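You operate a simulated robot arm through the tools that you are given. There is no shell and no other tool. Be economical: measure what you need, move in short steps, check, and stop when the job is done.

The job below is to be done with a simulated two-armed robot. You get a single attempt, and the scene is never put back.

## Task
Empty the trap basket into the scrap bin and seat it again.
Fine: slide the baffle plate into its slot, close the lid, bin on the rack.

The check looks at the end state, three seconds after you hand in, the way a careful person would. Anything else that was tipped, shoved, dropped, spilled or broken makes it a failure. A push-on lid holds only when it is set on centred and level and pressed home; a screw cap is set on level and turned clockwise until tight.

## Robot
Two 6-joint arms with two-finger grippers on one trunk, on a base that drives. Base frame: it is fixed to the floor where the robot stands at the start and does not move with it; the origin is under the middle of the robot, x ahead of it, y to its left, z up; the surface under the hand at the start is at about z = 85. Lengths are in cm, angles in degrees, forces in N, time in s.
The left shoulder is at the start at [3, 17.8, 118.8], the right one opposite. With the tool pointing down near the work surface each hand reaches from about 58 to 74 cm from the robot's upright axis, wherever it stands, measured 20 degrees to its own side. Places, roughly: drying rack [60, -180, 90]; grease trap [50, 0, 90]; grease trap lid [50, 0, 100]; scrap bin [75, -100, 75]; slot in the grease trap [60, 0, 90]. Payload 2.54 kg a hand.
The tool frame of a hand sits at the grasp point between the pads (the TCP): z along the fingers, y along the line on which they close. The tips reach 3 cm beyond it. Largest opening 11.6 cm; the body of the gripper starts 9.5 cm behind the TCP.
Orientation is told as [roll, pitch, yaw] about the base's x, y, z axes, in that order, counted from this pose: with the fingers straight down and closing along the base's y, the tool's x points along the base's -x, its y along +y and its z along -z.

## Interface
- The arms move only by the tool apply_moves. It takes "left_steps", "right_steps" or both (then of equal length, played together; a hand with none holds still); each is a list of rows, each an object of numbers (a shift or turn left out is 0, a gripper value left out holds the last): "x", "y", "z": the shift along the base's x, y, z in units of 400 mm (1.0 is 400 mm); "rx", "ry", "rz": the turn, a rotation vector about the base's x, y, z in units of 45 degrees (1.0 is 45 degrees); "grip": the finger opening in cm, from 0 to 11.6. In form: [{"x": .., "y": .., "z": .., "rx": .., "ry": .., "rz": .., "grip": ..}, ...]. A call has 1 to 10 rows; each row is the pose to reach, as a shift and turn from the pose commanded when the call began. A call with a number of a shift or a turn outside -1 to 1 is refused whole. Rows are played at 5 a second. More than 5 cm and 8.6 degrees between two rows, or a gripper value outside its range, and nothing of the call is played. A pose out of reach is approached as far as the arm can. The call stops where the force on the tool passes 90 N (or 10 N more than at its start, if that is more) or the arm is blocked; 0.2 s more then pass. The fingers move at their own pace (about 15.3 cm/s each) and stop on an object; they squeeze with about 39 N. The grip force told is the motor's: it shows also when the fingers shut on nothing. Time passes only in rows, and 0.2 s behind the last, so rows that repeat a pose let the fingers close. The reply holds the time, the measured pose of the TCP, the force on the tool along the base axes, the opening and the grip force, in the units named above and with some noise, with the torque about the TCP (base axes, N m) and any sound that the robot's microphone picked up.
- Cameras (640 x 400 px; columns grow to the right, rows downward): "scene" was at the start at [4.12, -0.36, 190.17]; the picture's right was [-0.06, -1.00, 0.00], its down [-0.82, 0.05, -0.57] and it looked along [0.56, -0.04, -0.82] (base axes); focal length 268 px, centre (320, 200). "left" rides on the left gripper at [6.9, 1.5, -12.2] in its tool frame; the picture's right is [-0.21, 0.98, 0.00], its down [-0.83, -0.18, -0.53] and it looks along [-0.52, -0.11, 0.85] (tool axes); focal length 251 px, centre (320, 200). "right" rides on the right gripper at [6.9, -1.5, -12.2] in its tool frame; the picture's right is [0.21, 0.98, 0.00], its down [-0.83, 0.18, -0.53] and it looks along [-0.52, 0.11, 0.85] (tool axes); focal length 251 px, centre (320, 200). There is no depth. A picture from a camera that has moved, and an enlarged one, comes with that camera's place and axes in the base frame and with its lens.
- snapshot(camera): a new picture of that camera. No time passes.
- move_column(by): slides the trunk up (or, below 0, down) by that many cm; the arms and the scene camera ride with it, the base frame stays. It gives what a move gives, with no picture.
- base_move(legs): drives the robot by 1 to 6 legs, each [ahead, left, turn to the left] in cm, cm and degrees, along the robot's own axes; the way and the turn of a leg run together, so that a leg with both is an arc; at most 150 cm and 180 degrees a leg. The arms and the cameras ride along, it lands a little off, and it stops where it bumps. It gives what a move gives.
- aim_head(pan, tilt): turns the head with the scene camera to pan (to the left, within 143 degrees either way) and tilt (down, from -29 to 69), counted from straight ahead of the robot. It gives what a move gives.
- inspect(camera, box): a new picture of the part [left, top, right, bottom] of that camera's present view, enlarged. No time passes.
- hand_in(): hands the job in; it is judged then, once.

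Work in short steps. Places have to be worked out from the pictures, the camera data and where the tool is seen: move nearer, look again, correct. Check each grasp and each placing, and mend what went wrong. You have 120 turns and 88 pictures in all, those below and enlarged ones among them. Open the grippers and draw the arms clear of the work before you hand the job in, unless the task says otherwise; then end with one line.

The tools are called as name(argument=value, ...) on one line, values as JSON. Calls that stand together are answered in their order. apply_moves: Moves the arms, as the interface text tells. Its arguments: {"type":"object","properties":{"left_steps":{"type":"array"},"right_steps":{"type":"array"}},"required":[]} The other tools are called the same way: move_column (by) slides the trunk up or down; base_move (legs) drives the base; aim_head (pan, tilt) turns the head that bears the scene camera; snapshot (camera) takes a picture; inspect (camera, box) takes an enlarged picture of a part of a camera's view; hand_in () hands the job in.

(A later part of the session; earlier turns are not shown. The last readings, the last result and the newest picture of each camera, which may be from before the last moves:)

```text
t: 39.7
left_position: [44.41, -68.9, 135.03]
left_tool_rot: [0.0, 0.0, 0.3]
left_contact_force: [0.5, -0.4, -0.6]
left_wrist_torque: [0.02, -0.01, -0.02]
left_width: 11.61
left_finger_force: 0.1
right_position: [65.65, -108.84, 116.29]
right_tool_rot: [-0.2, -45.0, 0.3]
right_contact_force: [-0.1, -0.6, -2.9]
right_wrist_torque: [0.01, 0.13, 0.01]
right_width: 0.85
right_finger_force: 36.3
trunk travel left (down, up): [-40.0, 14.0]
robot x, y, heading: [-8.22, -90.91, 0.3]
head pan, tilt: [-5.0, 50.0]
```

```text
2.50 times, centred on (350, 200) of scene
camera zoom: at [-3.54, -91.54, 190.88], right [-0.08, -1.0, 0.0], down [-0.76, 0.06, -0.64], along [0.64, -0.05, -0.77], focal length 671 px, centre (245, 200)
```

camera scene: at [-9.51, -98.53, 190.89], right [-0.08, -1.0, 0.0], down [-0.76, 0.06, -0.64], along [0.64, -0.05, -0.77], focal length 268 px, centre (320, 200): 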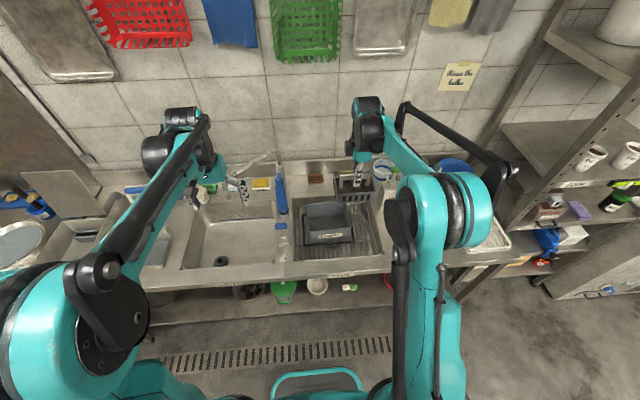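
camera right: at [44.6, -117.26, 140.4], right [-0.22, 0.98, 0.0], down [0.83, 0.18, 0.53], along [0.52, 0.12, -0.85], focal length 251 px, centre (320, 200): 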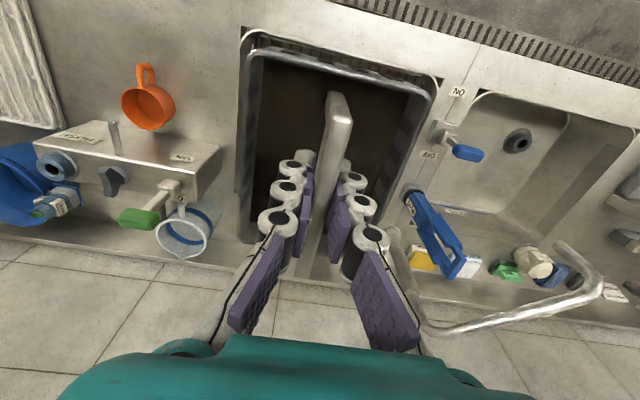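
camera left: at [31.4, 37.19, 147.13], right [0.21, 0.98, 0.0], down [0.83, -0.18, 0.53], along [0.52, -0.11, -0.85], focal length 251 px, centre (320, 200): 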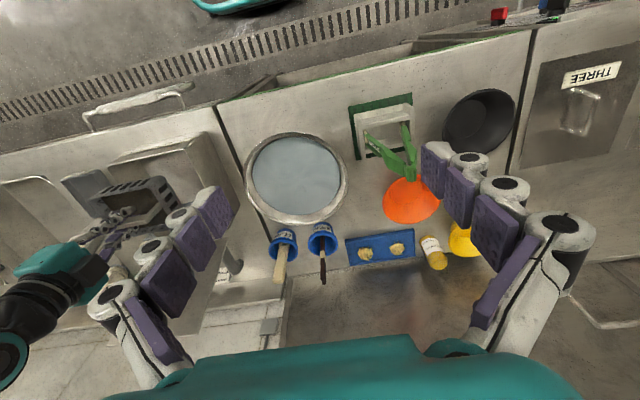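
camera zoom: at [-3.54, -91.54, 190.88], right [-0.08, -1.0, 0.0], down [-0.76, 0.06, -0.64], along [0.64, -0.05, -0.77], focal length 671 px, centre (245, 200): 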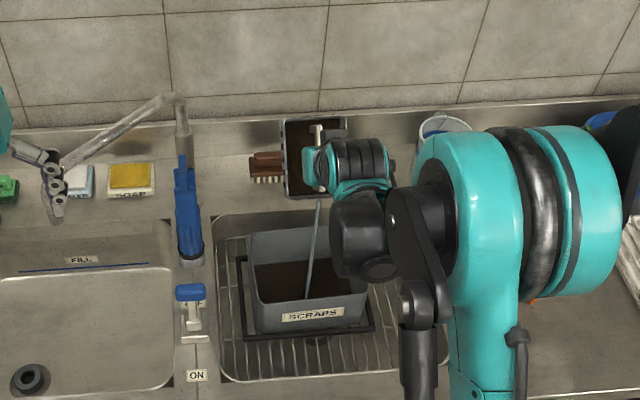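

The contents are already running out into the bin (a stream is seen). I keep tilting.

apply_moves(right_steps=[{"ry": -0.12}, {"ry": -0.25}, {"ry": -0.38}, {"ry": -0.5}, {"ry": -0.62}, {"ry": -0.75}, {"ry": -0.88}, {"ry": -1.0}, {"ry": -1.0}])

inspect(camera="scene", box=[250, 120, 450, 280])

```text
t: 41.7
left_position: [44.25, -68.93, 135.07]
left_tool_rot: [-0.1, 0.1, 0.2]
left_contact_force: [-0.4, -0.5, 0.3]
left_wrist_torque: [-0.01, 0.0, -0.02]
left_width: 11.59
left_finger_force: 0.0
right_position: [69.04, -108.79, 117.87]
right_tool_rot: [-105.5, -89.8, 105.6]
right_contact_force: [0.2, 0.6, -1.3]
right_wrist_torque: [0.01, 0.07, 0.0]
right_width: 0.88
right_finger_force: 36.4
right hand out of reach, approached as far as the arm can: row 6, 7, 8, 9
trunk travel left (down, up): [-40.0, 14.0]
robot x, y, heading: [-8.32, -91.18, 0.2]
head pan, tilt: [-5.0, 50.0]
```

```text
2.50 times, centred on (350, 200) of scene
camera zoom: at [-3.62, -91.5, 190.89], right [-0.08, -1.0, 0.0], down [-0.76, 0.06, -0.64], along [0.64, -0.05, -0.77], focal length 671 px, centre (245, 200)
```

zoom: 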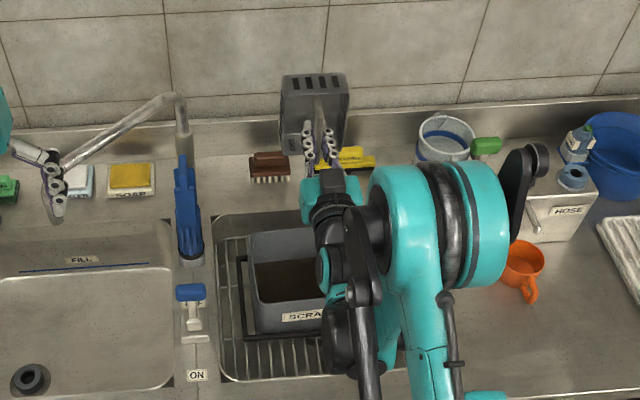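

Load fell from 4.5 to 1.3 N. I look close into the basket and at the bin.

inspect(camera="scene", box=[325, 140, 375, 180])

snapshot(camera="right")

```text
10.00 times, centred on (350, 160) of scene
camera zoom: at [-3.62, -91.5, 190.89], right [-0.08, -1.0, 0.0], down [-0.76, 0.06, -0.64], along [0.64, -0.05, -0.77], focal length 2684 px, centre (20, 600)
```

zoom: 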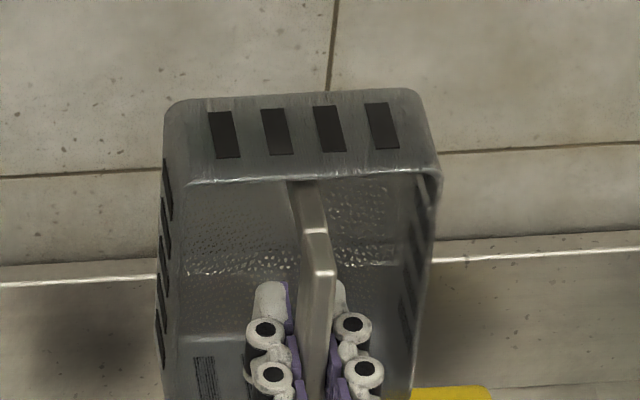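

```text
51 pictures are left
camera right: at [56.88, -110.29, 110.95], right [0.0, 0.98, -0.22], down [-0.53, 0.19, 0.82], along [0.85, 0.12, 0.52], focal length 251 px, centre (320, 200)
```

right: 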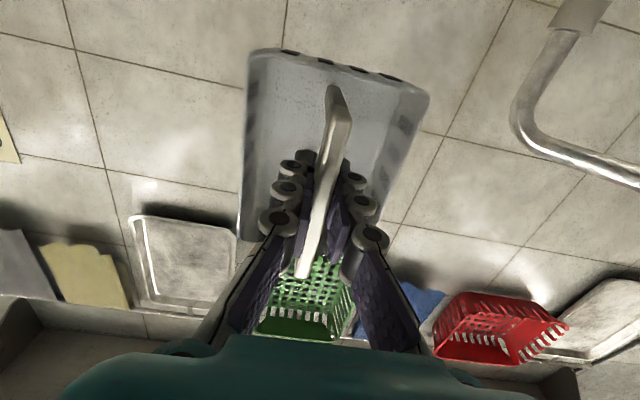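

The basket is empty. I tilt it back upright.

apply_moves(right_steps=[{"ry": 0.15}, {"ry": 0.33}, {"ry": 0.5}, {"ry": 0.67}, {"ry": 0.84}, {"ry": 1.0}])

apply_moves(right_steps=[{"ry": 0.15, "z": 0.05}, {"ry": 0.33, "z": 0.1}, {"ry": 0.5, "z": 0.15}, {"ry": 0.67, "z": 0.2, "x": -0.05}, {"ry": 0.84, "z": 0.25, "x": -0.1}, {"ry": 1.0, "z": 0.3, "x": -0.15}, {"ry": 1.0, "z": 0.3, "x": -0.22}])

inspect(camera="scene", box=[250, 120, 450, 280])

```text
t: 43.1
left_position: [44.43, -68.95, 134.98]
left_tool_rot: [0.0, 0.0, 0.2]
left_contact_force: [0.3, -0.5, -0.1]
left_wrist_torque: [-0.01, 0.01, 0.03]
left_width: 11.59
left_finger_force: 0.1
right_position: [69.05, -108.86, 117.94]
right_tool_rot: [-0.2, -44.9, 0.4]
right_contact_force: [0.3, 0.1, -1.8]
right_wrist_torque: [-0.01, 0.05, -0.04]
right_width: 0.84
right_finger_force: 35.7
trunk travel left (down, up): [-40.0, 14.0]
robot x, y, heading: [-8.07, -90.64, 0.2]
head pan, tilt: [-5.0, 50.0]
```

```text
t: 44.7
left_position: [44.1, -68.98, 135.13]
left_tool_rot: [0.0, -0.1, 0.2]
left_contact_force: [-1.4, -0.3, 0.0]
left_wrist_torque: [-0.02, -0.06, 0.0]
left_width: 11.59
left_finger_force: 0.0
right_position: [59.89, -108.77, 130.11]
right_tool_rot: [0.0, -0.1, 0.3]
right_contact_force: [-0.8, 0.5, -1.5]
right_wrist_torque: [-0.02, -0.06, -0.01]
right_width: 0.85
right_finger_force: 36.1
trunk travel left (down, up): [-40.0, 14.0]
robot x, y, heading: [-8.26, -91.03, 0.3]
head pan, tilt: [-5.0, 50.0]
```

```text
2.50 times, centred on (350, 200) of scene
camera zoom: at [-3.97, -91.5, 190.9], right [-0.08, -1.0, 0.0], down [-0.76, 0.06, -0.64], along [0.64, -0.05, -0.76], focal length 671 px, centre (245, 200)
```

zoom: 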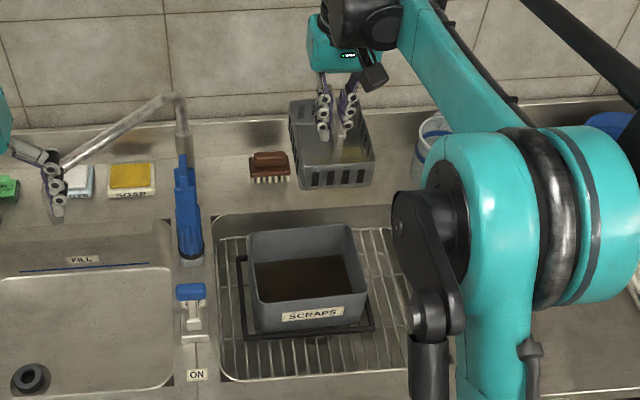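

Clean pour; nothing beside the bin. I turn back to yaw 90, back off and drive home to the trap.

base_move(legs=[[-6.4, 0, 0]])

apply_moves(right_steps=[{"rz": 0.16}, {"rz": 0.33}, {"rz": 0.5}, {"rz": 0.67}, {"rz": 0.84}, {"rz": 1.0}])

apply_moves(right_steps=[{"rz": 0.16, "x": -0.03}, {"rz": 0.33, "x": -0.05}, {"rz": 0.5, "x": -0.05}, {"rz": 0.67, "x": -0.05}, {"rz": 0.84, "x": -0.05}, {"rz": 1.0, "x": -0.05}])

base_move(legs=[[0, 52, 0], [0, 52.7, 0]])

aim_head(pan=-5, tilt=52)

snapshot(camera="scene")

```text
t: 45.7
left_position: [38.09, -69.04, 134.94]
left_tool_rot: [0.0, 0.0, 0.2]
left_contact_force: [-0.5, -0.5, -0.2]
left_wrist_torque: [-0.01, -0.05, 0.0]
left_width: 11.61
left_finger_force: 0.0
right_position: [53.95, -108.76, 129.74]
right_tool_rot: [0.0, 0.0, 0.2]
right_contact_force: [0.5, 0.1, -1.9]
right_wrist_torque: [0.04, -0.02, 0.0]
right_width: 0.83
right_finger_force: 36.7
trunk travel left (down, up): [-40.0, 14.0]
robot x, y, heading: [-14.04, -90.93, 0.3]
head pan, tilt: [-5.0, 50.0]
```

```text
t: 47.1
left_position: [38.11, -69.0, 135.02]
left_tool_rot: [0.0, 0.0, 0.1]
left_contact_force: [0.1, 0.1, -0.3]
left_wrist_torque: [0.01, 0.02, -0.01]
left_width: 11.6
left_finger_force: 0.0
right_position: [53.94, -108.78, 129.9]
right_tool_rot: [0.1, 0.0, 45.3]
right_contact_force: [0.2, 0.5, -2.0]
right_wrist_torque: [-0.05, 0.02, 0.0]
right_width: 0.83
right_finger_force: 35.9
trunk travel left (down, up): [-40.0, 14.0]
robot x, y, heading: [-14.2, -90.5, 0.2]
head pan, tilt: [-5.0, 50.0]
```

```text
t: 48.5
left_position: [37.96, -69.0, 135.05]
left_tool_rot: [-0.1, 0.0, 0.2]
left_contact_force: [0.2, 0.7, 0.3]
left_wrist_torque: [0.0, 0.0, 0.01]
left_width: 11.61
left_finger_force: 0.2
right_position: [51.97, -108.75, 129.95]
right_tool_rot: [-0.1, 0.0, 90.4]
right_contact_force: [-0.9, -0.6, -1.7]
right_wrist_torque: [-0.02, 0.0, 0.01]
right_width: 0.84
right_finger_force: 35.7
trunk travel left (down, up): [-40.0, 14.0]
robot x, y, heading: [-14.42, -90.97, -0.0]
head pan, tilt: [-5.0, 50.0]
```

```text
t: 54.3
left_position: [37.71, 36.77, 135.08]
left_tool_rot: [0.0, 0.0, 0.2]
left_contact_force: [0.0, 0.6, 0.2]
left_wrist_torque: [0.0, 0.01, -0.02]
left_width: 11.6
left_finger_force: 0.1
right_position: [51.54, -2.93, 129.82]
right_tool_rot: [0.0, 0.0, 90.2]
right_contact_force: [0.1, 0.7, -2.0]
right_wrist_torque: [0.01, 0.01, -0.03]
right_width: 0.83
right_finger_force: 36.1
trunk travel left (down, up): [-40.0, 14.0]
robot x, y, heading: [-15.06, 14.83, 0.1]
head pan, tilt: [-5.0, 50.0]
```

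```text
t: 54.9
left_position: [37.75, 36.81, 135.03]
left_tool_rot: [0.0, 0.0, 0.1]
left_contact_force: [-0.7, 0.4, 0.5]
left_wrist_torque: [-0.02, -0.01, -0.02]
left_width: 11.61
left_finger_force: 0.3
right_position: [51.59, -2.9, 129.87]
right_tool_rot: [0.0, 0.0, 90.2]
right_contact_force: [0.0, 0.5, -0.6]
right_wrist_torque: [0.0, 0.05, 0.0]
right_width: 0.86
right_finger_force: 36.3
trunk travel left (down, up): [-40.0, 14.0]
robot x, y, heading: [-14.75, 14.67, 0.2]
head pan, tilt: [-5.0, 52.0]
```

```text
49 pictures are left
camera scene: at [-10.45, 14.38, 190.62], right [-0.08, -1.0, 0.0], down [-0.79, 0.07, -0.62], along [0.61, -0.05, -0.79], focal length 268 px, centre (320, 200)
```

scene: 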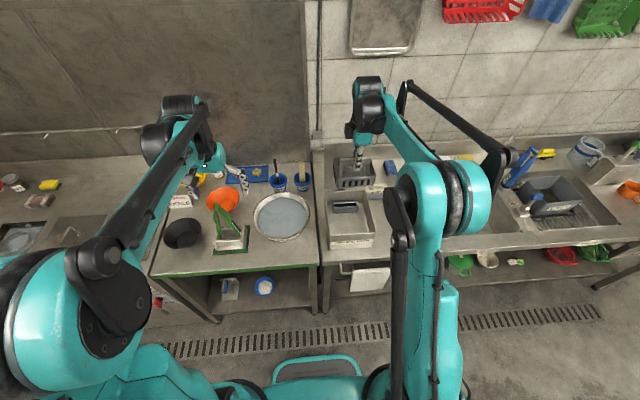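

Hand is at [51.6,-2.9]; the grasp pose at the seat was [51.3,-4.1,95.1]. I correct and come down to z≈110, then look.

apply_moves(right_steps=[{"x": -0.006, "y": -0.03, "z": -0.1}, {"x": -0.006, "y": -0.03, "z": -0.2}, {"x": -0.006, "y": -0.03, "z": -0.3}, {"x": -0.006, "y": -0.03, "z": -0.4}, {"x": -0.006, "y": -0.03, "z": -0.49}, {"x": -0.006, "y": -0.03, "z": -0.49}])

inspect(camera="scene", box=[300, 150, 400, 260])

snapshot(camera="right")

```text
t: 56.3
left_position: [37.64, 36.86, 134.98]
left_tool_rot: [0.0, 0.0, 0.1]
left_contact_force: [-0.7, 0.1, -0.1]
left_wrist_torque: [0.0, 0.03, -0.01]
left_width: 11.6
left_finger_force: 0.1
right_position: [51.16, -4.05, 110.18]
right_tool_rot: [-0.1, -0.1, 90.2]
right_contact_force: [-0.1, -0.1, -1.1]
right_wrist_torque: [0.02, -0.03, 0.01]
right_width: 0.86
right_finger_force: 36.6
trunk travel left (down, up): [-40.0, 14.0]
robot x, y, heading: [-14.77, 15.27, -0.0]
head pan, tilt: [-5.0, 52.0]
```

```text
3.64 times, centred on (350, 205) of scene
camera zoom: at [-10.53, 14.31, 190.63], right [-0.08, -1.0, 0.0], down [-0.79, 0.07, -0.62], along [0.61, -0.05, -0.79], focal length 976 px, centre (211, 182)
```

zoom: 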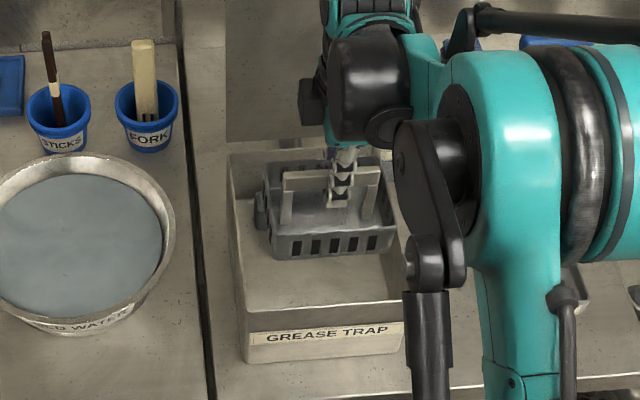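

```text
47 pictures are left
camera right: at [52.73, -11.02, 122.45], right [-0.98, -0.22, 0.0], down [-0.18, 0.83, 0.53], along [-0.12, 0.52, -0.85], focal length 251 px, centre (320, 200)
```

right: 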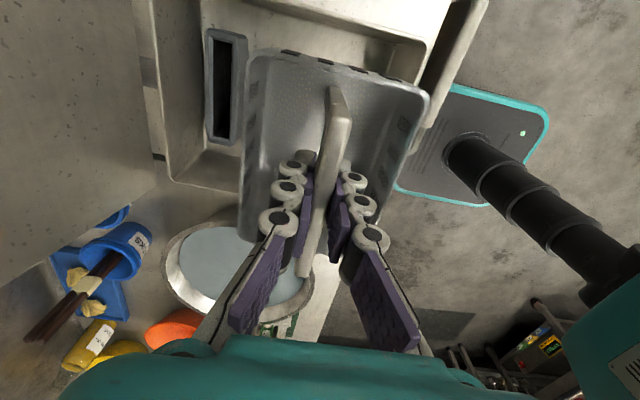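

Aligned as at pickup. I lower slowly to the recorded seat height.

apply_moves(right_steps=[{"x": 0.003, "z": -0.08}, {"x": 0.003, "z": -0.15}, {"x": 0.003, "z": -0.21}, {"x": 0.003, "z": -0.26}, {"x": 0.003, "z": -0.3}, {"x": 0.003, "z": -0.33}, {"x": 0.003, "z": -0.355}, {"x": 0.003, "z": -0.375}, {"x": 0.003, "z": -0.378}])

inspect(camera="scene", box=[300, 150, 400, 260])

```text
t: 58.3
left_position: [37.51, 36.85, 135.13]
left_tool_rot: [0.1, -0.2, 0.1]
left_contact_force: [-0.3, -0.3, 0.3]
left_wrist_torque: [0.03, 0.0, 0.02]
left_width: 11.61
left_finger_force: 0.1
right_position: [51.34, -4.12, 95.22]
right_tool_rot: [-0.2, 0.0, 90.1]
right_contact_force: [5.8, -1.6, 19.2]
right_wrist_torque: [0.86, -0.02, -0.12]
right_width: 0.84
right_finger_force: 36.1
trunk travel left (down, up): [-40.0, 14.0]
robot x, y, heading: [-15.04, 14.93, 0.1]
head pan, tilt: [-5.0, 52.0]
```

```text
3.64 times, centred on (350, 205) of scene
camera zoom: at [-10.62, 14.34, 190.65], right [-0.08, -1.0, 0.0], down [-0.78, 0.07, -0.62], along [0.61, -0.05, -0.79], focal length 976 px, centre (211, 182)
```

zoom: 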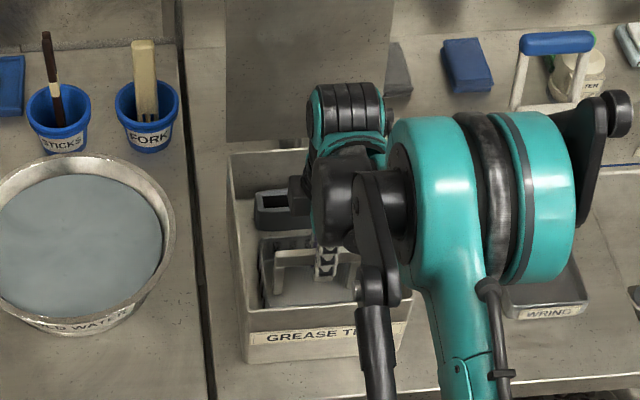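

It touches bottom within 2 mm of the seat height. I open and rise, then look.

apply_moves(right_steps=[{"grip": 3.5}, {"grip": 3.5}, {"z": 0.05}, {"z": 0.15}, {"z": 0.27}, {"z": 0.39}, {"z": 0.5}])

snapshot(camera="right")

inspect(camera="scene", box=[300, 150, 400, 260])

```text
t: 59.9
left_position: [37.63, 36.86, 135.08]
left_tool_rot: [-0.1, -0.1, 0.1]
left_contact_force: [-0.2, 0.3, -0.5]
left_wrist_torque: [-0.01, -0.02, 0.0]
left_width: 11.6
left_finger_force: 0.0
right_position: [51.22, -4.02, 115.32]
right_tool_rot: [0.0, 0.0, 90.2]
right_contact_force: [0.2, -0.1, -0.1]
right_wrist_torque: [0.01, -0.02, -0.01]
right_width: 3.49
right_finger_force: 0.0
trunk travel left (down, up): [-40.0, 14.0]
robot x, y, heading: [-14.96, 14.83, -0.1]
head pan, tilt: [-5.0, 52.0]
```

```text
45 pictures are left
camera right: at [52.7, -10.88, 127.6], right [-0.98, -0.22, 0.0], down [-0.18, 0.83, 0.53], along [-0.12, 0.52, -0.85], focal length 251 px, centre (320, 200)
```

right: 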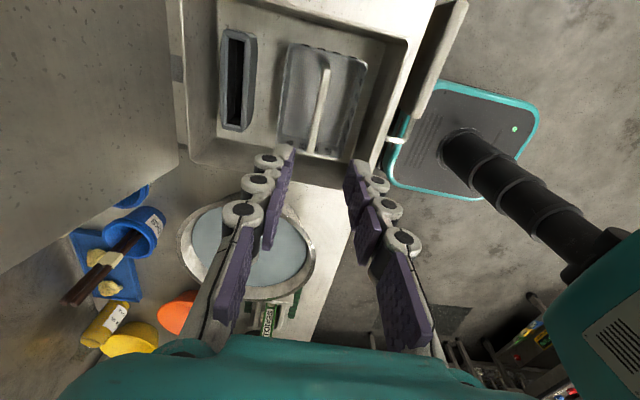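

```text
3.64 times, centred on (350, 205) of scene
camera zoom: at [-10.63, 14.34, 190.62], right [-0.08, -1.0, 0.0], down [-0.78, 0.07, -0.62], along [0.61, -0.05, -0.79], focal length 976 px, centre (211, 182)
```

zoom: 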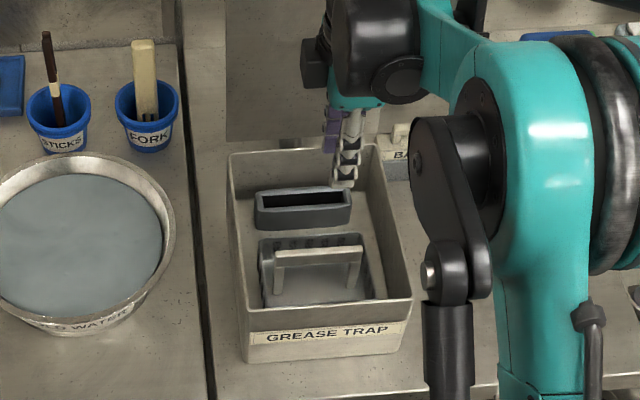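

The basket sits just as before. Next the baffle (near [69,-21]): I drive right, then ahead, keeping clear of the open lid.

base_move(legs=[[0, -18, 0], [12, 0, 0]])

aim_head(pan=-5, tilt=50)

snapshot(camera="right")

snapshot(camera="scene")

```text
t: 62.2
left_position: [49.64, 18.56, 135.1]
left_tool_rot: [0.0, 0.0, 0.1]
left_contact_force: [-0.7, 0.6, 1.0]
left_wrist_torque: [-0.01, 0.0, -0.01]
left_width: 11.63
left_finger_force: 0.0
right_position: [63.3, -22.32, 115.25]
right_tool_rot: [0.1, 0.1, 90.1]
right_contact_force: [0.0, -0.1, 0.1]
right_wrist_torque: [-0.03, 0.02, 0.0]
right_width: 3.52
right_finger_force: 0.3
trunk travel left (down, up): [-40.0, 14.0]
robot x, y, heading: [-2.78, -3.05, -0.2]
head pan, tilt: [-5.0, 52.0]
```

```text
t: 62.9
left_position: [49.75, 18.45, 135.07]
left_tool_rot: [0.1, 0.0, 0.0]
left_contact_force: [0.1, 0.0, -0.1]
left_wrist_torque: [0.04, 0.06, 0.03]
left_width: 11.6
left_finger_force: 0.1
right_position: [63.29, -22.42, 115.22]
right_tool_rot: [0.1, 0.0, 90.1]
right_contact_force: [0.2, 0.3, -0.3]
right_wrist_torque: [0.0, 0.02, 0.02]
right_width: 3.48
right_finger_force: 0.0
trunk travel left (down, up): [-40.0, 14.0]
robot x, y, heading: [-2.96, -3.71, 0.3]
head pan, tilt: [-5.0, 50.0]
```

```text
43 pictures are left
camera right: at [64.79, -29.23, 127.45], right [-0.98, -0.22, 0.0], down [-0.18, 0.83, 0.53], along [-0.12, 0.52, -0.85], focal length 251 px, centre (320, 200)
```

right: 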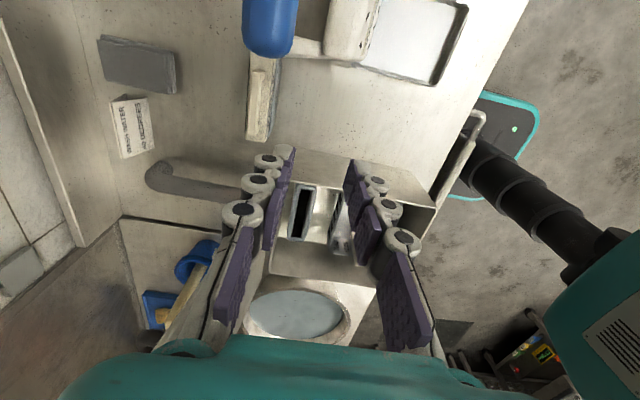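

```text
42 pictures are left
camera scene: at [1.77, -3.97, 190.88], right [-0.09, -1.0, 0.0], down [-0.76, 0.07, -0.64], along [0.64, -0.06, -0.77], focal length 268 px, centre (320, 200)
```

scene: 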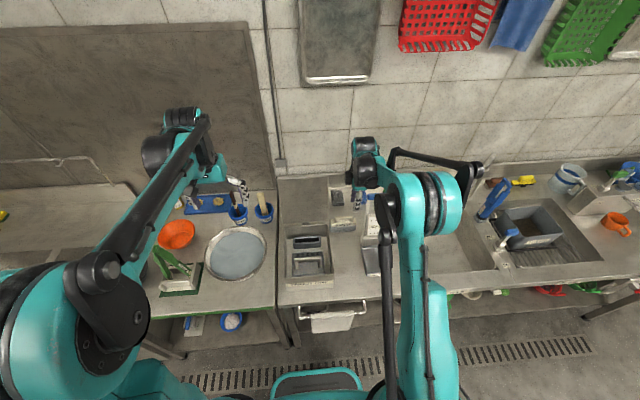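

inspect(camera="scene", box=[275, 190, 395, 290])

inspect(camera="right", box=[200, 30, 360, 250])

```text
4.00 times, centred on (335, 240) of scene
camera zoom: at [1.77, -3.97, 190.88], right [-0.09, -1.0, 0.0], down [-0.76, 0.07, -0.64], along [0.64, -0.06, -0.77], focal length 1074 px, centre (260, 40)
```

zoom: 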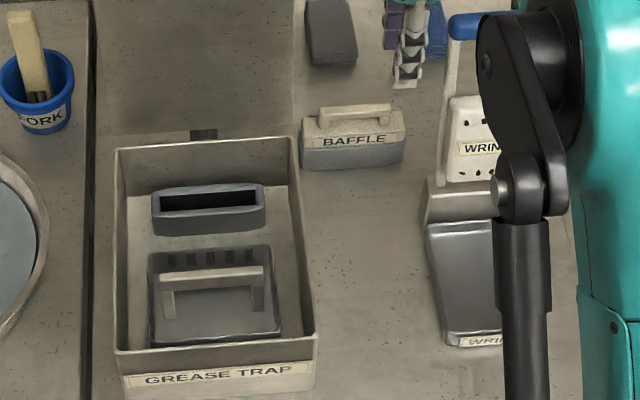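

```text
1.82 times, centred on (280, 140) of right
camera zoom: at [64.79, -29.23, 127.45], right [-0.98, -0.22, 0.0], down [-0.18, 0.83, 0.53], along [-0.12, 0.52, -0.85], focal length 457 px, centre (393, 309)
```

zoom: 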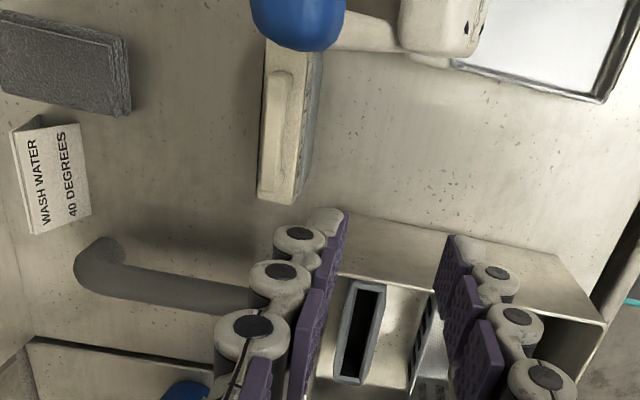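

inspect(camera="scene", box=[325, 205, 385, 240])

inspect(camera="scene", box=[300, 225, 350, 280])

```text
10.67 times, centred on (355, 222) of scene
camera zoom: at [1.77, -3.97, 190.88], right [-0.09, -1.0, 0.0], down [-0.76, 0.07, -0.64], along [0.64, -0.06, -0.77], focal length 2863 px, centre (-53, -40)
```

zoom: 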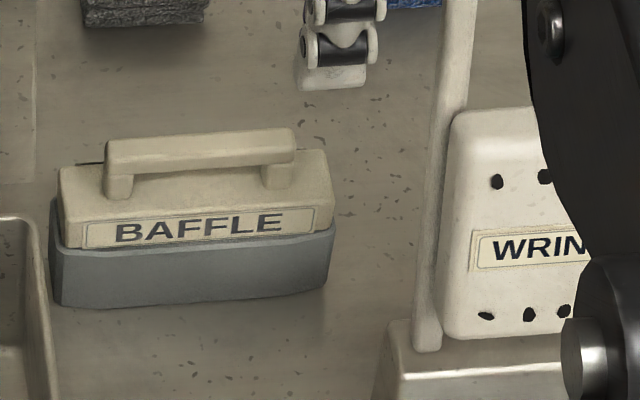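

```text
7.27 times, centred on (325, 252) of scene
camera zoom: at [1.77, -3.97, 190.88], right [-0.09, -1.0, 0.0], down [-0.76, 0.07, -0.64], along [0.64, -0.06, -0.77], focal length 1952 px, centre (284, -182)
```

zoom: 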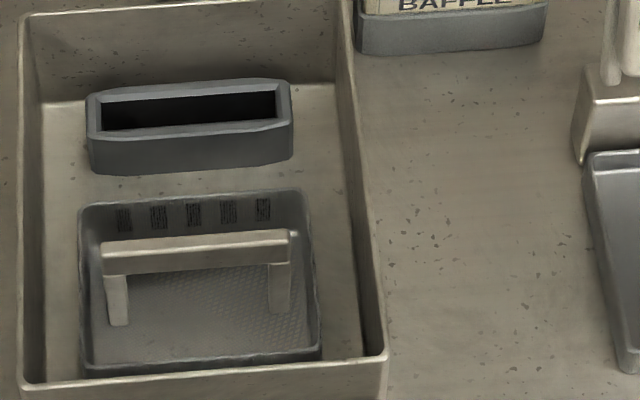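

The baffle (with its grip bar centred at about [71.4,-21.1,94]) stands in a grey holder like the slot in the trap. The wringer's blue handle reaches z≈113 at y≈-29, so I stay left of it; first 4 cm ahead for reach.

base_move(legs=[[4.5, 0, 0]])

apply_moves(right_steps=[{"x": 0.05, "y": 0.02, "grip": 4}, {"x": 0.09, "y": 0.033, "z": -0.05}, {"x": 0.09, "y": 0.033, "z": -0.12}, {"x": 0.09, "y": 0.033, "z": -0.2}])

snapshot(camera="right")

inspect(camera="scene", box=[280, 150, 420, 270])

```text
t: 63.8
left_position: [53.79, 18.5, 135.12]
left_tool_rot: [-0.1, -0.1, 0.1]
left_contact_force: [-0.3, 0.0, 0.7]
left_wrist_torque: [0.03, -0.03, -0.03]
left_width: 11.59
left_finger_force: 0.1
right_position: [67.39, -22.31, 115.47]
right_tool_rot: [-0.2, 0.1, 90.1]
right_contact_force: [-0.2, 0.0, 1.0]
right_wrist_torque: [-0.03, -0.01, 0.04]
right_width: 3.5
right_finger_force: 0.0
trunk travel left (down, up): [-40.0, 14.0]
robot x, y, heading: [1.82, -3.17, 0.1]
head pan, tilt: [-5.0, 50.0]
```

```text
t: 64.8
left_position: [54.01, 18.44, 135.05]
left_tool_rot: [0.0, 0.1, 0.0]
left_contact_force: [0.6, 0.1, 0.5]
left_wrist_torque: [0.01, 0.02, 0.0]
left_width: 11.61
left_finger_force: 0.0
right_position: [71.13, -20.84, 107.32]
right_tool_rot: [0.1, 0.0, 90.1]
right_contact_force: [0.2, -0.1, 0.2]
right_wrist_torque: [0.02, 0.01, 0.01]
right_width: 3.96
right_finger_force: 0.0
trunk travel left (down, up): [-40.0, 14.0]
robot x, y, heading: [1.63, -3.54, 0.2]
head pan, tilt: [-5.0, 50.0]
```

```text
37 pictures are left
camera right: at [72.71, -27.77, 119.54], right [-0.98, -0.22, 0.0], down [-0.18, 0.83, 0.53], along [-0.12, 0.52, -0.85], focal length 251 px, centre (320, 200)
```

right: 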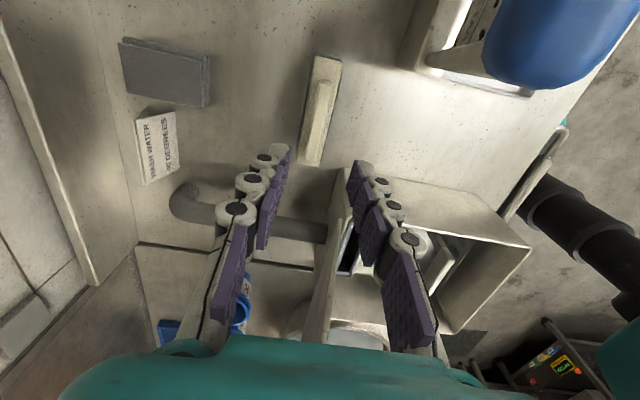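

```text
3.33 times, centred on (350, 210) of scene
camera zoom: at [6.08, -3.99, 190.89], right [-0.09, -1.0, 0.0], down [-0.76, 0.07, -0.64], along [0.64, -0.05, -0.77], focal length 895 px, centre (220, 167)
```

zoom: 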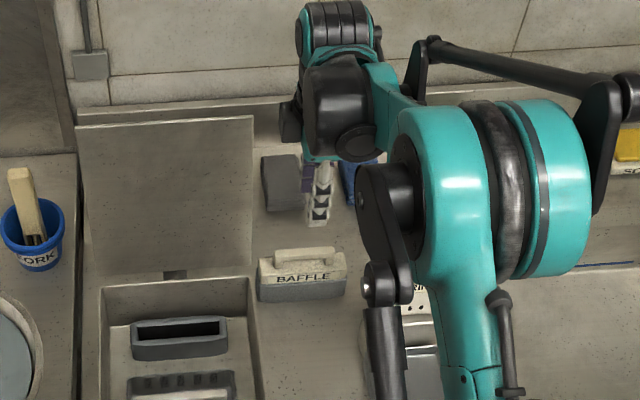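

Bar confirmed at [71.1,-21.2]; hand is over it, the camera clears the wringer handle. Descend to z≈95.2 and close.

apply_moves(right_steps=[{"y": -0.008, "z": -0.08}, {"y": -0.008, "z": -0.16}, {"y": -0.008, "z": -0.23}, {"y": -0.008, "z": -0.28}, {"y": -0.008, "z": -0.303}, {"y": -0.008, "z": -0.303, "grip": 0}, {"y": -0.008, "z": -0.303}, {"y": -0.008, "z": -0.303}])

inspect(camera="scene", box=[310, 170, 400, 250])

```text
t: 66.6
left_position: [54.16, 18.58, 135.05]
left_tool_rot: [0.0, 0.0, 0.0]
left_contact_force: [-0.9, 0.9, -0.2]
left_wrist_torque: [-0.02, 0.01, -0.01]
left_width: 11.6
left_finger_force: 0.0
right_position: [71.12, -21.3, 95.24]
right_tool_rot: [0.0, 0.0, 90.1]
right_contact_force: [3.9, 0.1, 1.0]
right_wrist_torque: [0.01, -0.24, -0.07]
right_width: 1.14
right_finger_force: 38.4
trunk travel left (down, up): [-40.0, 14.0]
robot x, y, heading: [1.38, -3.45, 0.2]
head pan, tilt: [-5.0, 50.0]
```

```text
5.00 times, centred on (355, 210) of scene
camera zoom: at [6.14, -3.98, 190.88], right [-0.09, -1.0, 0.0], down [-0.76, 0.07, -0.64], along [0.64, -0.05, -0.77], focal length 1342 px, centre (145, 150)
```

zoom: 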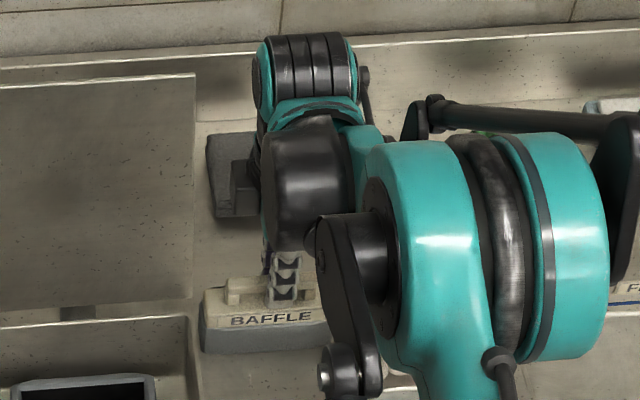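

The grip bar is held (1.14). I draw it straight up out of its holder.

apply_moves(right_steps=[{"z": 0.02}, {"z": 0.04}, {"z": 0.07}, {"z": 0.1}, {"z": 0.14}, {"z": 0.19}, {"z": 0.24}, {"z": 0.3}, {"z": 0.36}])

inspect(camera="scene", box=[280, 150, 420, 270])

```text
t: 68.6
left_position: [53.97, 18.47, 135.17]
left_tool_rot: [0.0, 0.0, 0.1]
left_contact_force: [-1.3, 0.4, -0.5]
left_wrist_torque: [0.01, 0.02, 0.01]
left_width: 11.6
left_finger_force: 0.2
right_position: [71.26, -21.2, 109.52]
right_tool_rot: [0.0, 0.0, 90.1]
right_contact_force: [-0.8, -0.1, -0.5]
right_wrist_torque: [0.01, 0.0, 0.0]
right_width: 1.14
right_finger_force: 38.3
trunk travel left (down, up): [-40.0, 14.0]
robot x, y, heading: [1.27, -3.21, -0.0]
head pan, tilt: [-5.0, 50.0]
```

```text
3.33 times, centred on (350, 210) of scene
camera zoom: at [5.98, -3.97, 190.89], right [-0.09, -1.0, 0.0], down [-0.76, 0.07, -0.64], along [0.64, -0.05, -0.77], focal length 895 px, centre (220, 167)
```

zoom: 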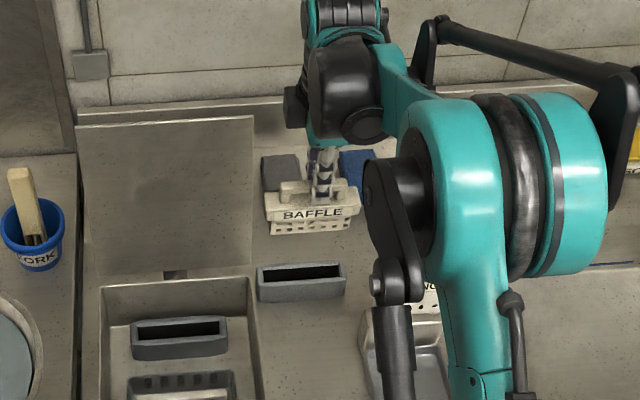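

It came free and holder and slot look alike. I enlarge both to measure the offset between them.

inspect(camera="scene", box=[298, 220, 362, 260])

```text
10.00 times, centred on (330, 240) of scene
camera zoom: at [5.98, -3.97, 190.89], right [-0.09, -1.0, 0.0], down [-0.76, 0.07, -0.64], along [0.64, -0.05, -0.77], focal length 2684 px, centre (220, -200)
```

zoom: 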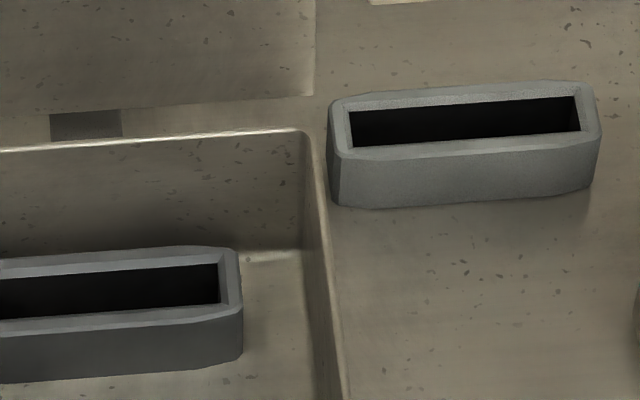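

Slot and trap share y≈-4.1; the slot's x needs a better fix. I take it from the left gripper camera too.

inspect(camera="left", box=[140, 90, 300, 210])

```text
3.33 times, centred on (220, 150) of left
camera zoom: at [47.12, 20.07, 147.18], right [0.21, 0.98, 0.0], down [0.83, -0.18, 0.53], along [0.52, -0.11, -0.85], focal length 838 px, centre (653, 367)
```

zoom: 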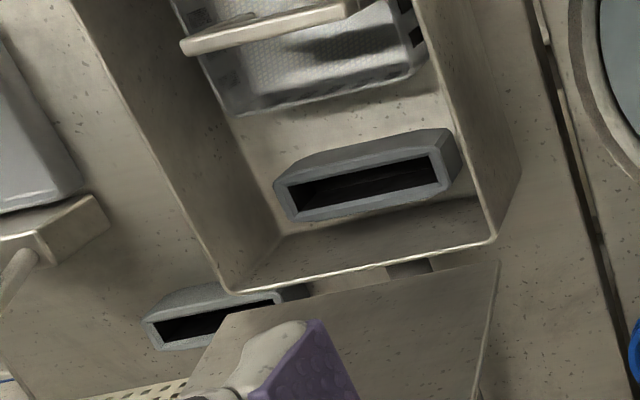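

From the left camera (checked on the basket's bar, which it places exactly) the slot opening is at about [62.8,-4.1], rim z≈89.8. I raise the baffle, back up, then drive left to bring it above the slot.

apply_moves(right_steps=[{"z": 0.05}, {"z": 0.1}])

base_move(legs=[[-8.5, 0, 0], [0, 17.2, 0]])

inspect(camera="scene", box=[280, 150, 420, 270])

snapshot(camera="right")

```text
t: 69.2
left_position: [53.98, 18.47, 134.99]
left_tool_rot: [0.0, -0.1, 0.1]
left_contact_force: [0.2, -0.2, 0.6]
left_wrist_torque: [-0.02, 0.01, 0.02]
left_width: 11.58
left_finger_force: 0.1
right_position: [71.19, -21.3, 113.51]
right_tool_rot: [0.0, 0.1, 90.1]
right_contact_force: [-0.4, -1.0, -1.0]
right_wrist_torque: [0.01, -0.04, -0.01]
right_width: 1.13
right_finger_force: 38.8
trunk travel left (down, up): [-40.0, 14.0]
robot x, y, heading: [1.36, -3.29, 0.1]
head pan, tilt: [-5.0, 50.0]
```

```text
t: 71.3
left_position: [45.45, 36.02, 135.11]
left_tool_rot: [0.0, 0.0, 0.0]
left_contact_force: [-0.9, 0.0, 0.3]
left_wrist_torque: [0.0, -0.02, -0.02]
left_width: 11.58
left_finger_force: 0.0
right_position: [62.53, -3.76, 113.45]
right_tool_rot: [-0.1, -0.1, 90.0]
right_contact_force: [-0.3, -1.2, -1.1]
right_wrist_torque: [-0.02, 0.02, -0.01]
right_width: 1.14
right_finger_force: 37.9
trunk travel left (down, up): [-40.0, 14.0]
robot x, y, heading: [-7.2, 14.07, -0.3]
head pan, tilt: [-5.0, 50.0]
```

```text
3.33 times, centred on (350, 210) of scene
camera zoom: at [-2.63, 13.61, 190.89], right [-0.09, -1.0, 0.0], down [-0.76, 0.07, -0.64], along [0.64, -0.06, -0.77], focal length 895 px, centre (220, 167)
```

zoom: 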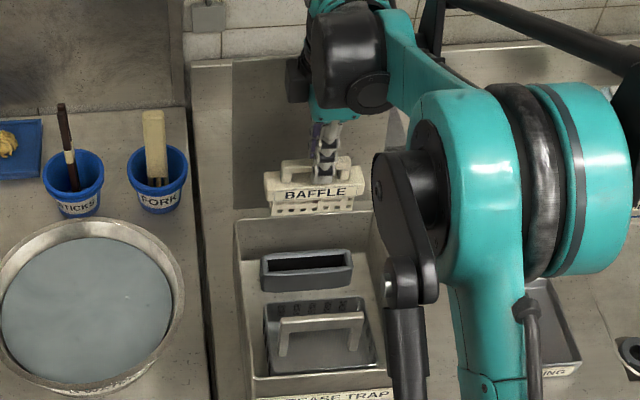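

```text
30 pictures are left
camera right: at [63.99, -10.67, 125.75], right [-0.98, -0.21, 0.0], down [-0.18, 0.83, 0.53], along [-0.12, 0.52, -0.85], focal length 251 px, centre (320, 200)
```

right: 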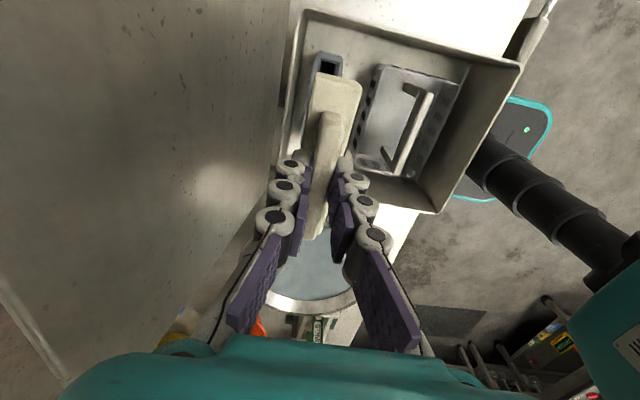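

Hand is at [62.5,-3.8]; I shift to [62.65,-4.1] and lower until the plate is just above the slot, then check from both views.

apply_moves(right_steps=[{"x": 0.003, "y": -0.008, "z": -0.08}, {"x": 0.003, "y": -0.008, "z": -0.16}, {"x": 0.003, "y": -0.008, "z": -0.23}, {"x": 0.003, "y": -0.008, "z": -0.3}, {"x": 0.003, "y": -0.008, "z": -0.3}])

inspect(camera="scene", box=[305, 190, 375, 240])

inspect(camera="right", box=[240, 0, 400, 100])

inspect(camera="left", box=[120, 90, 280, 210])

```text
t: 72.5
left_position: [45.37, 36.06, 135.11]
left_tool_rot: [0.1, 0.0, 0.0]
left_contact_force: [-0.7, 0.4, -0.1]
left_wrist_torque: [-0.01, -0.02, 0.03]
left_width: 11.59
left_finger_force: 0.1
right_position: [62.44, -4.13, 101.48]
right_tool_rot: [0.0, -0.1, 90.0]
right_contact_force: [-0.4, -0.5, -1.2]
right_wrist_torque: [-0.03, 0.02, 0.04]
right_width: 1.16
right_finger_force: 38.8
trunk travel left (down, up): [-40.0, 14.0]
robot x, y, heading: [-7.25, 14.16, 0.1]
head pan, tilt: [-5.0, 50.0]
```

```text
8.00 times, centred on (340, 215) of scene
camera zoom: at [-2.7, 13.7, 190.89], right [-0.09, -1.0, 0.0], down [-0.76, 0.07, -0.64], along [0.64, -0.06, -0.77], focal length 2147 px, centre (160, 80)
```

zoom: 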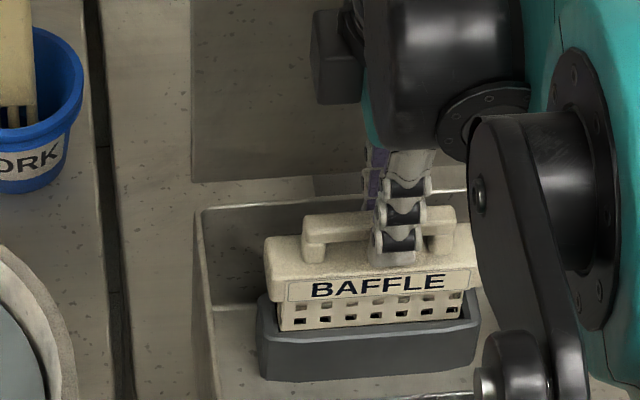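

```text
4.00 times, centred on (320, 50) of right
camera zoom: at [63.93, -11.0, 113.72], right [-0.98, -0.21, 0.0], down [-0.18, 0.83, 0.53], along [-0.11, 0.52, -0.85], focal length 1006 px, centre (320, 800)
```

zoom: 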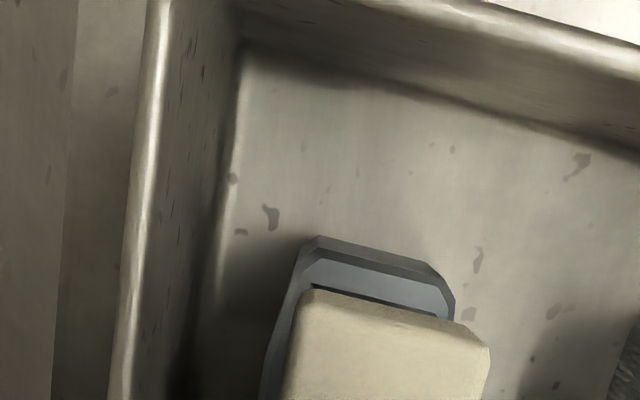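

```text
3.33 times, centred on (200, 150) of left
camera zoom: at [38.49, 37.63, 147.18], right [0.21, 0.98, 0.0], down [0.83, -0.18, 0.53], along [0.52, -0.11, -0.85], focal length 838 px, centre (720, 367)
```

zoom: 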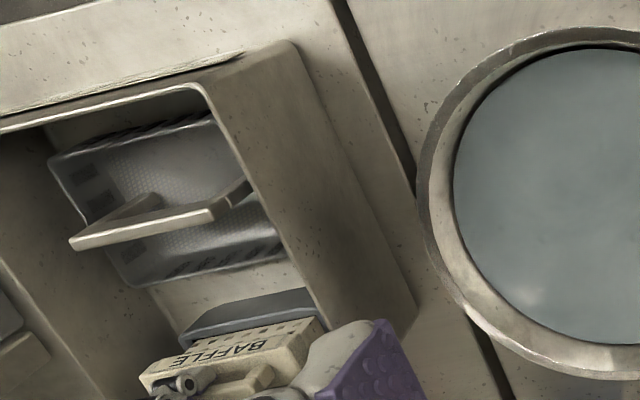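

Both views show the plate centred over the slot within about 1–2 mm. I lower gently 2.5 cm and watch the force.

apply_moves(right_steps=[{"z": -0.012}, {"z": -0.025}, {"z": -0.037}, {"z": -0.05}, {"z": -0.062}])

inspect(camera="scene", box=[305, 190, 375, 240])

```text
t: 73.8
left_position: [45.38, 35.95, 135.11]
left_tool_rot: [-0.1, 0.0, 0.0]
left_contact_force: [-0.1, 0.5, -0.4]
left_wrist_torque: [-0.03, -0.01, -0.01]
left_width: 11.57
left_finger_force: 0.0
right_position: [62.62, -4.2, 98.98]
right_tool_rot: [0.0, 0.0, 90.1]
right_contact_force: [-0.7, 1.2, -0.7]
right_wrist_torque: [0.01, 0.01, -0.01]
right_width: 1.13
right_finger_force: 38.4
trunk travel left (down, up): [-40.0, 14.0]
robot x, y, heading: [-7.2, 14.3, -0.1]
head pan, tilt: [-5.0, 50.0]
```

```text
8.00 times, centred on (340, 215) of scene
camera zoom: at [-2.59, 13.61, 190.89], right [-0.09, -1.0, 0.0], down [-0.76, 0.07, -0.64], along [0.64, -0.06, -0.77], focal length 2147 px, centre (160, 80)
```

zoom: 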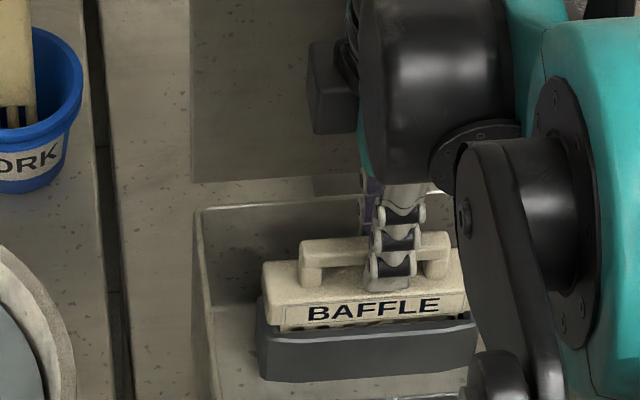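

It slides in without force. Continue down until it bottoms.

apply_moves(right_steps=[{"z": -0.012}, {"z": -0.025}, {"z": -0.037}, {"z": -0.05}, {"z": -0.062}, {"z": -0.072}])

inspect(camera="scene", box=[305, 190, 375, 240])

```text
t: 75.0
left_position: [44.9, 36.15, 135.17]
left_tool_rot: [-0.1, -0.3, -0.1]
left_contact_force: [-0.2, 0.0, 0.0]
left_wrist_torque: [0.02, 0.07, 0.0]
left_width: 11.58
left_finger_force: 0.1
right_position: [62.49, -4.1, 97.34]
right_tool_rot: [-0.3, 0.2, 90.0]
right_contact_force: [-15.0, 2.4, 49.9]
right_wrist_torque: [0.09, 0.69, -0.03]
right_width: 1.13
right_finger_force: 37.6
trunk travel left (down, up): [-40.0, 14.0]
robot x, y, heading: [-6.79, 14.11, 0.0]
head pan, tilt: [-5.0, 50.0]
stopped in row 6 (right hand): the force on the tool passed its limit at 98 N (the readings are from after the stop); the commanded pose is now the measured one
```

```text
8.00 times, centred on (340, 215) of scene
camera zoom: at [-3.36, 13.85, 190.92], right [-0.09, -1.0, 0.0], down [-0.76, 0.07, -0.65], along [0.64, -0.06, -0.76], focal length 2147 px, centre (160, 80)
```

zoom: 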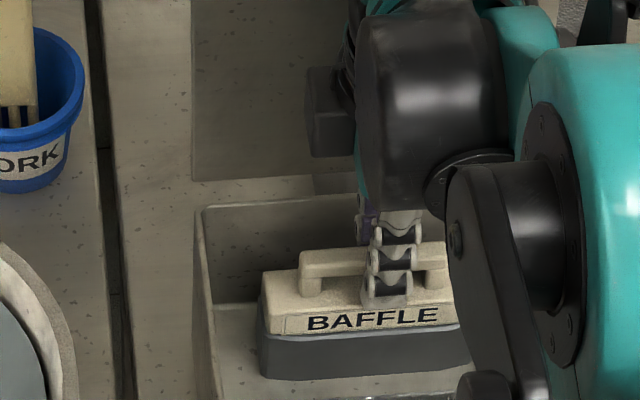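

The push ended hard at z≈97.3 and the head now looks flush on the slot's rim, as it sat in the holder. I release, rise and check.

apply_moves(right_steps=[{"grip": 3.2}, {"grip": 3.2}, {"z": 0.04}, {"z": 0.1}, {"z": 0.2}, {"z": 0.3}, {"z": 0.42}])

inspect(camera="scene", box=[305, 190, 375, 240])

inspect(camera="left", box=[120, 110, 280, 230])

```text
t: 76.6
left_position: [45.18, 36.1, 135.03]
left_tool_rot: [0.0, -0.1, 0.0]
left_contact_force: [0.2, -0.3, -0.4]
left_wrist_torque: [-0.04, 0.0, 0.0]
left_width: 11.6
left_finger_force: 0.1
right_position: [62.81, -3.94, 113.49]
right_tool_rot: [-0.2, -0.1, 90.0]
right_contact_force: [0.0, 0.7, 0.1]
right_wrist_torque: [0.0, -0.03, -0.03]
right_width: 3.18
right_finger_force: 0.1
trunk travel left (down, up): [-40.0, 14.0]
robot x, y, heading: [-7.19, 14.1, 0.0]
head pan, tilt: [-5.0, 50.0]
```

```text
8.00 times, centred on (340, 215) of scene
camera zoom: at [-2.77, 13.66, 190.89], right [-0.09, -1.0, 0.0], down [-0.76, 0.07, -0.64], along [0.64, -0.06, -0.77], focal length 2147 px, centre (160, 80)
```

zoom: 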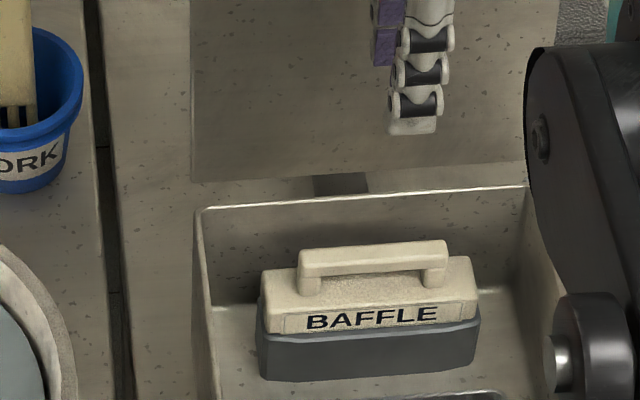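

```text
3.33 times, centred on (200, 170) of left
camera zoom: at [38.43, 37.6, 147.2], right [0.21, 0.98, 0.0], down [0.83, -0.18, 0.53], along [0.52, -0.11, -0.85], focal length 838 px, centre (720, 300)
```

zoom: 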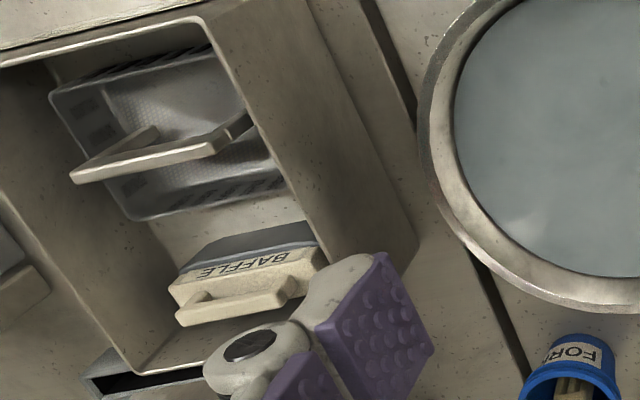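

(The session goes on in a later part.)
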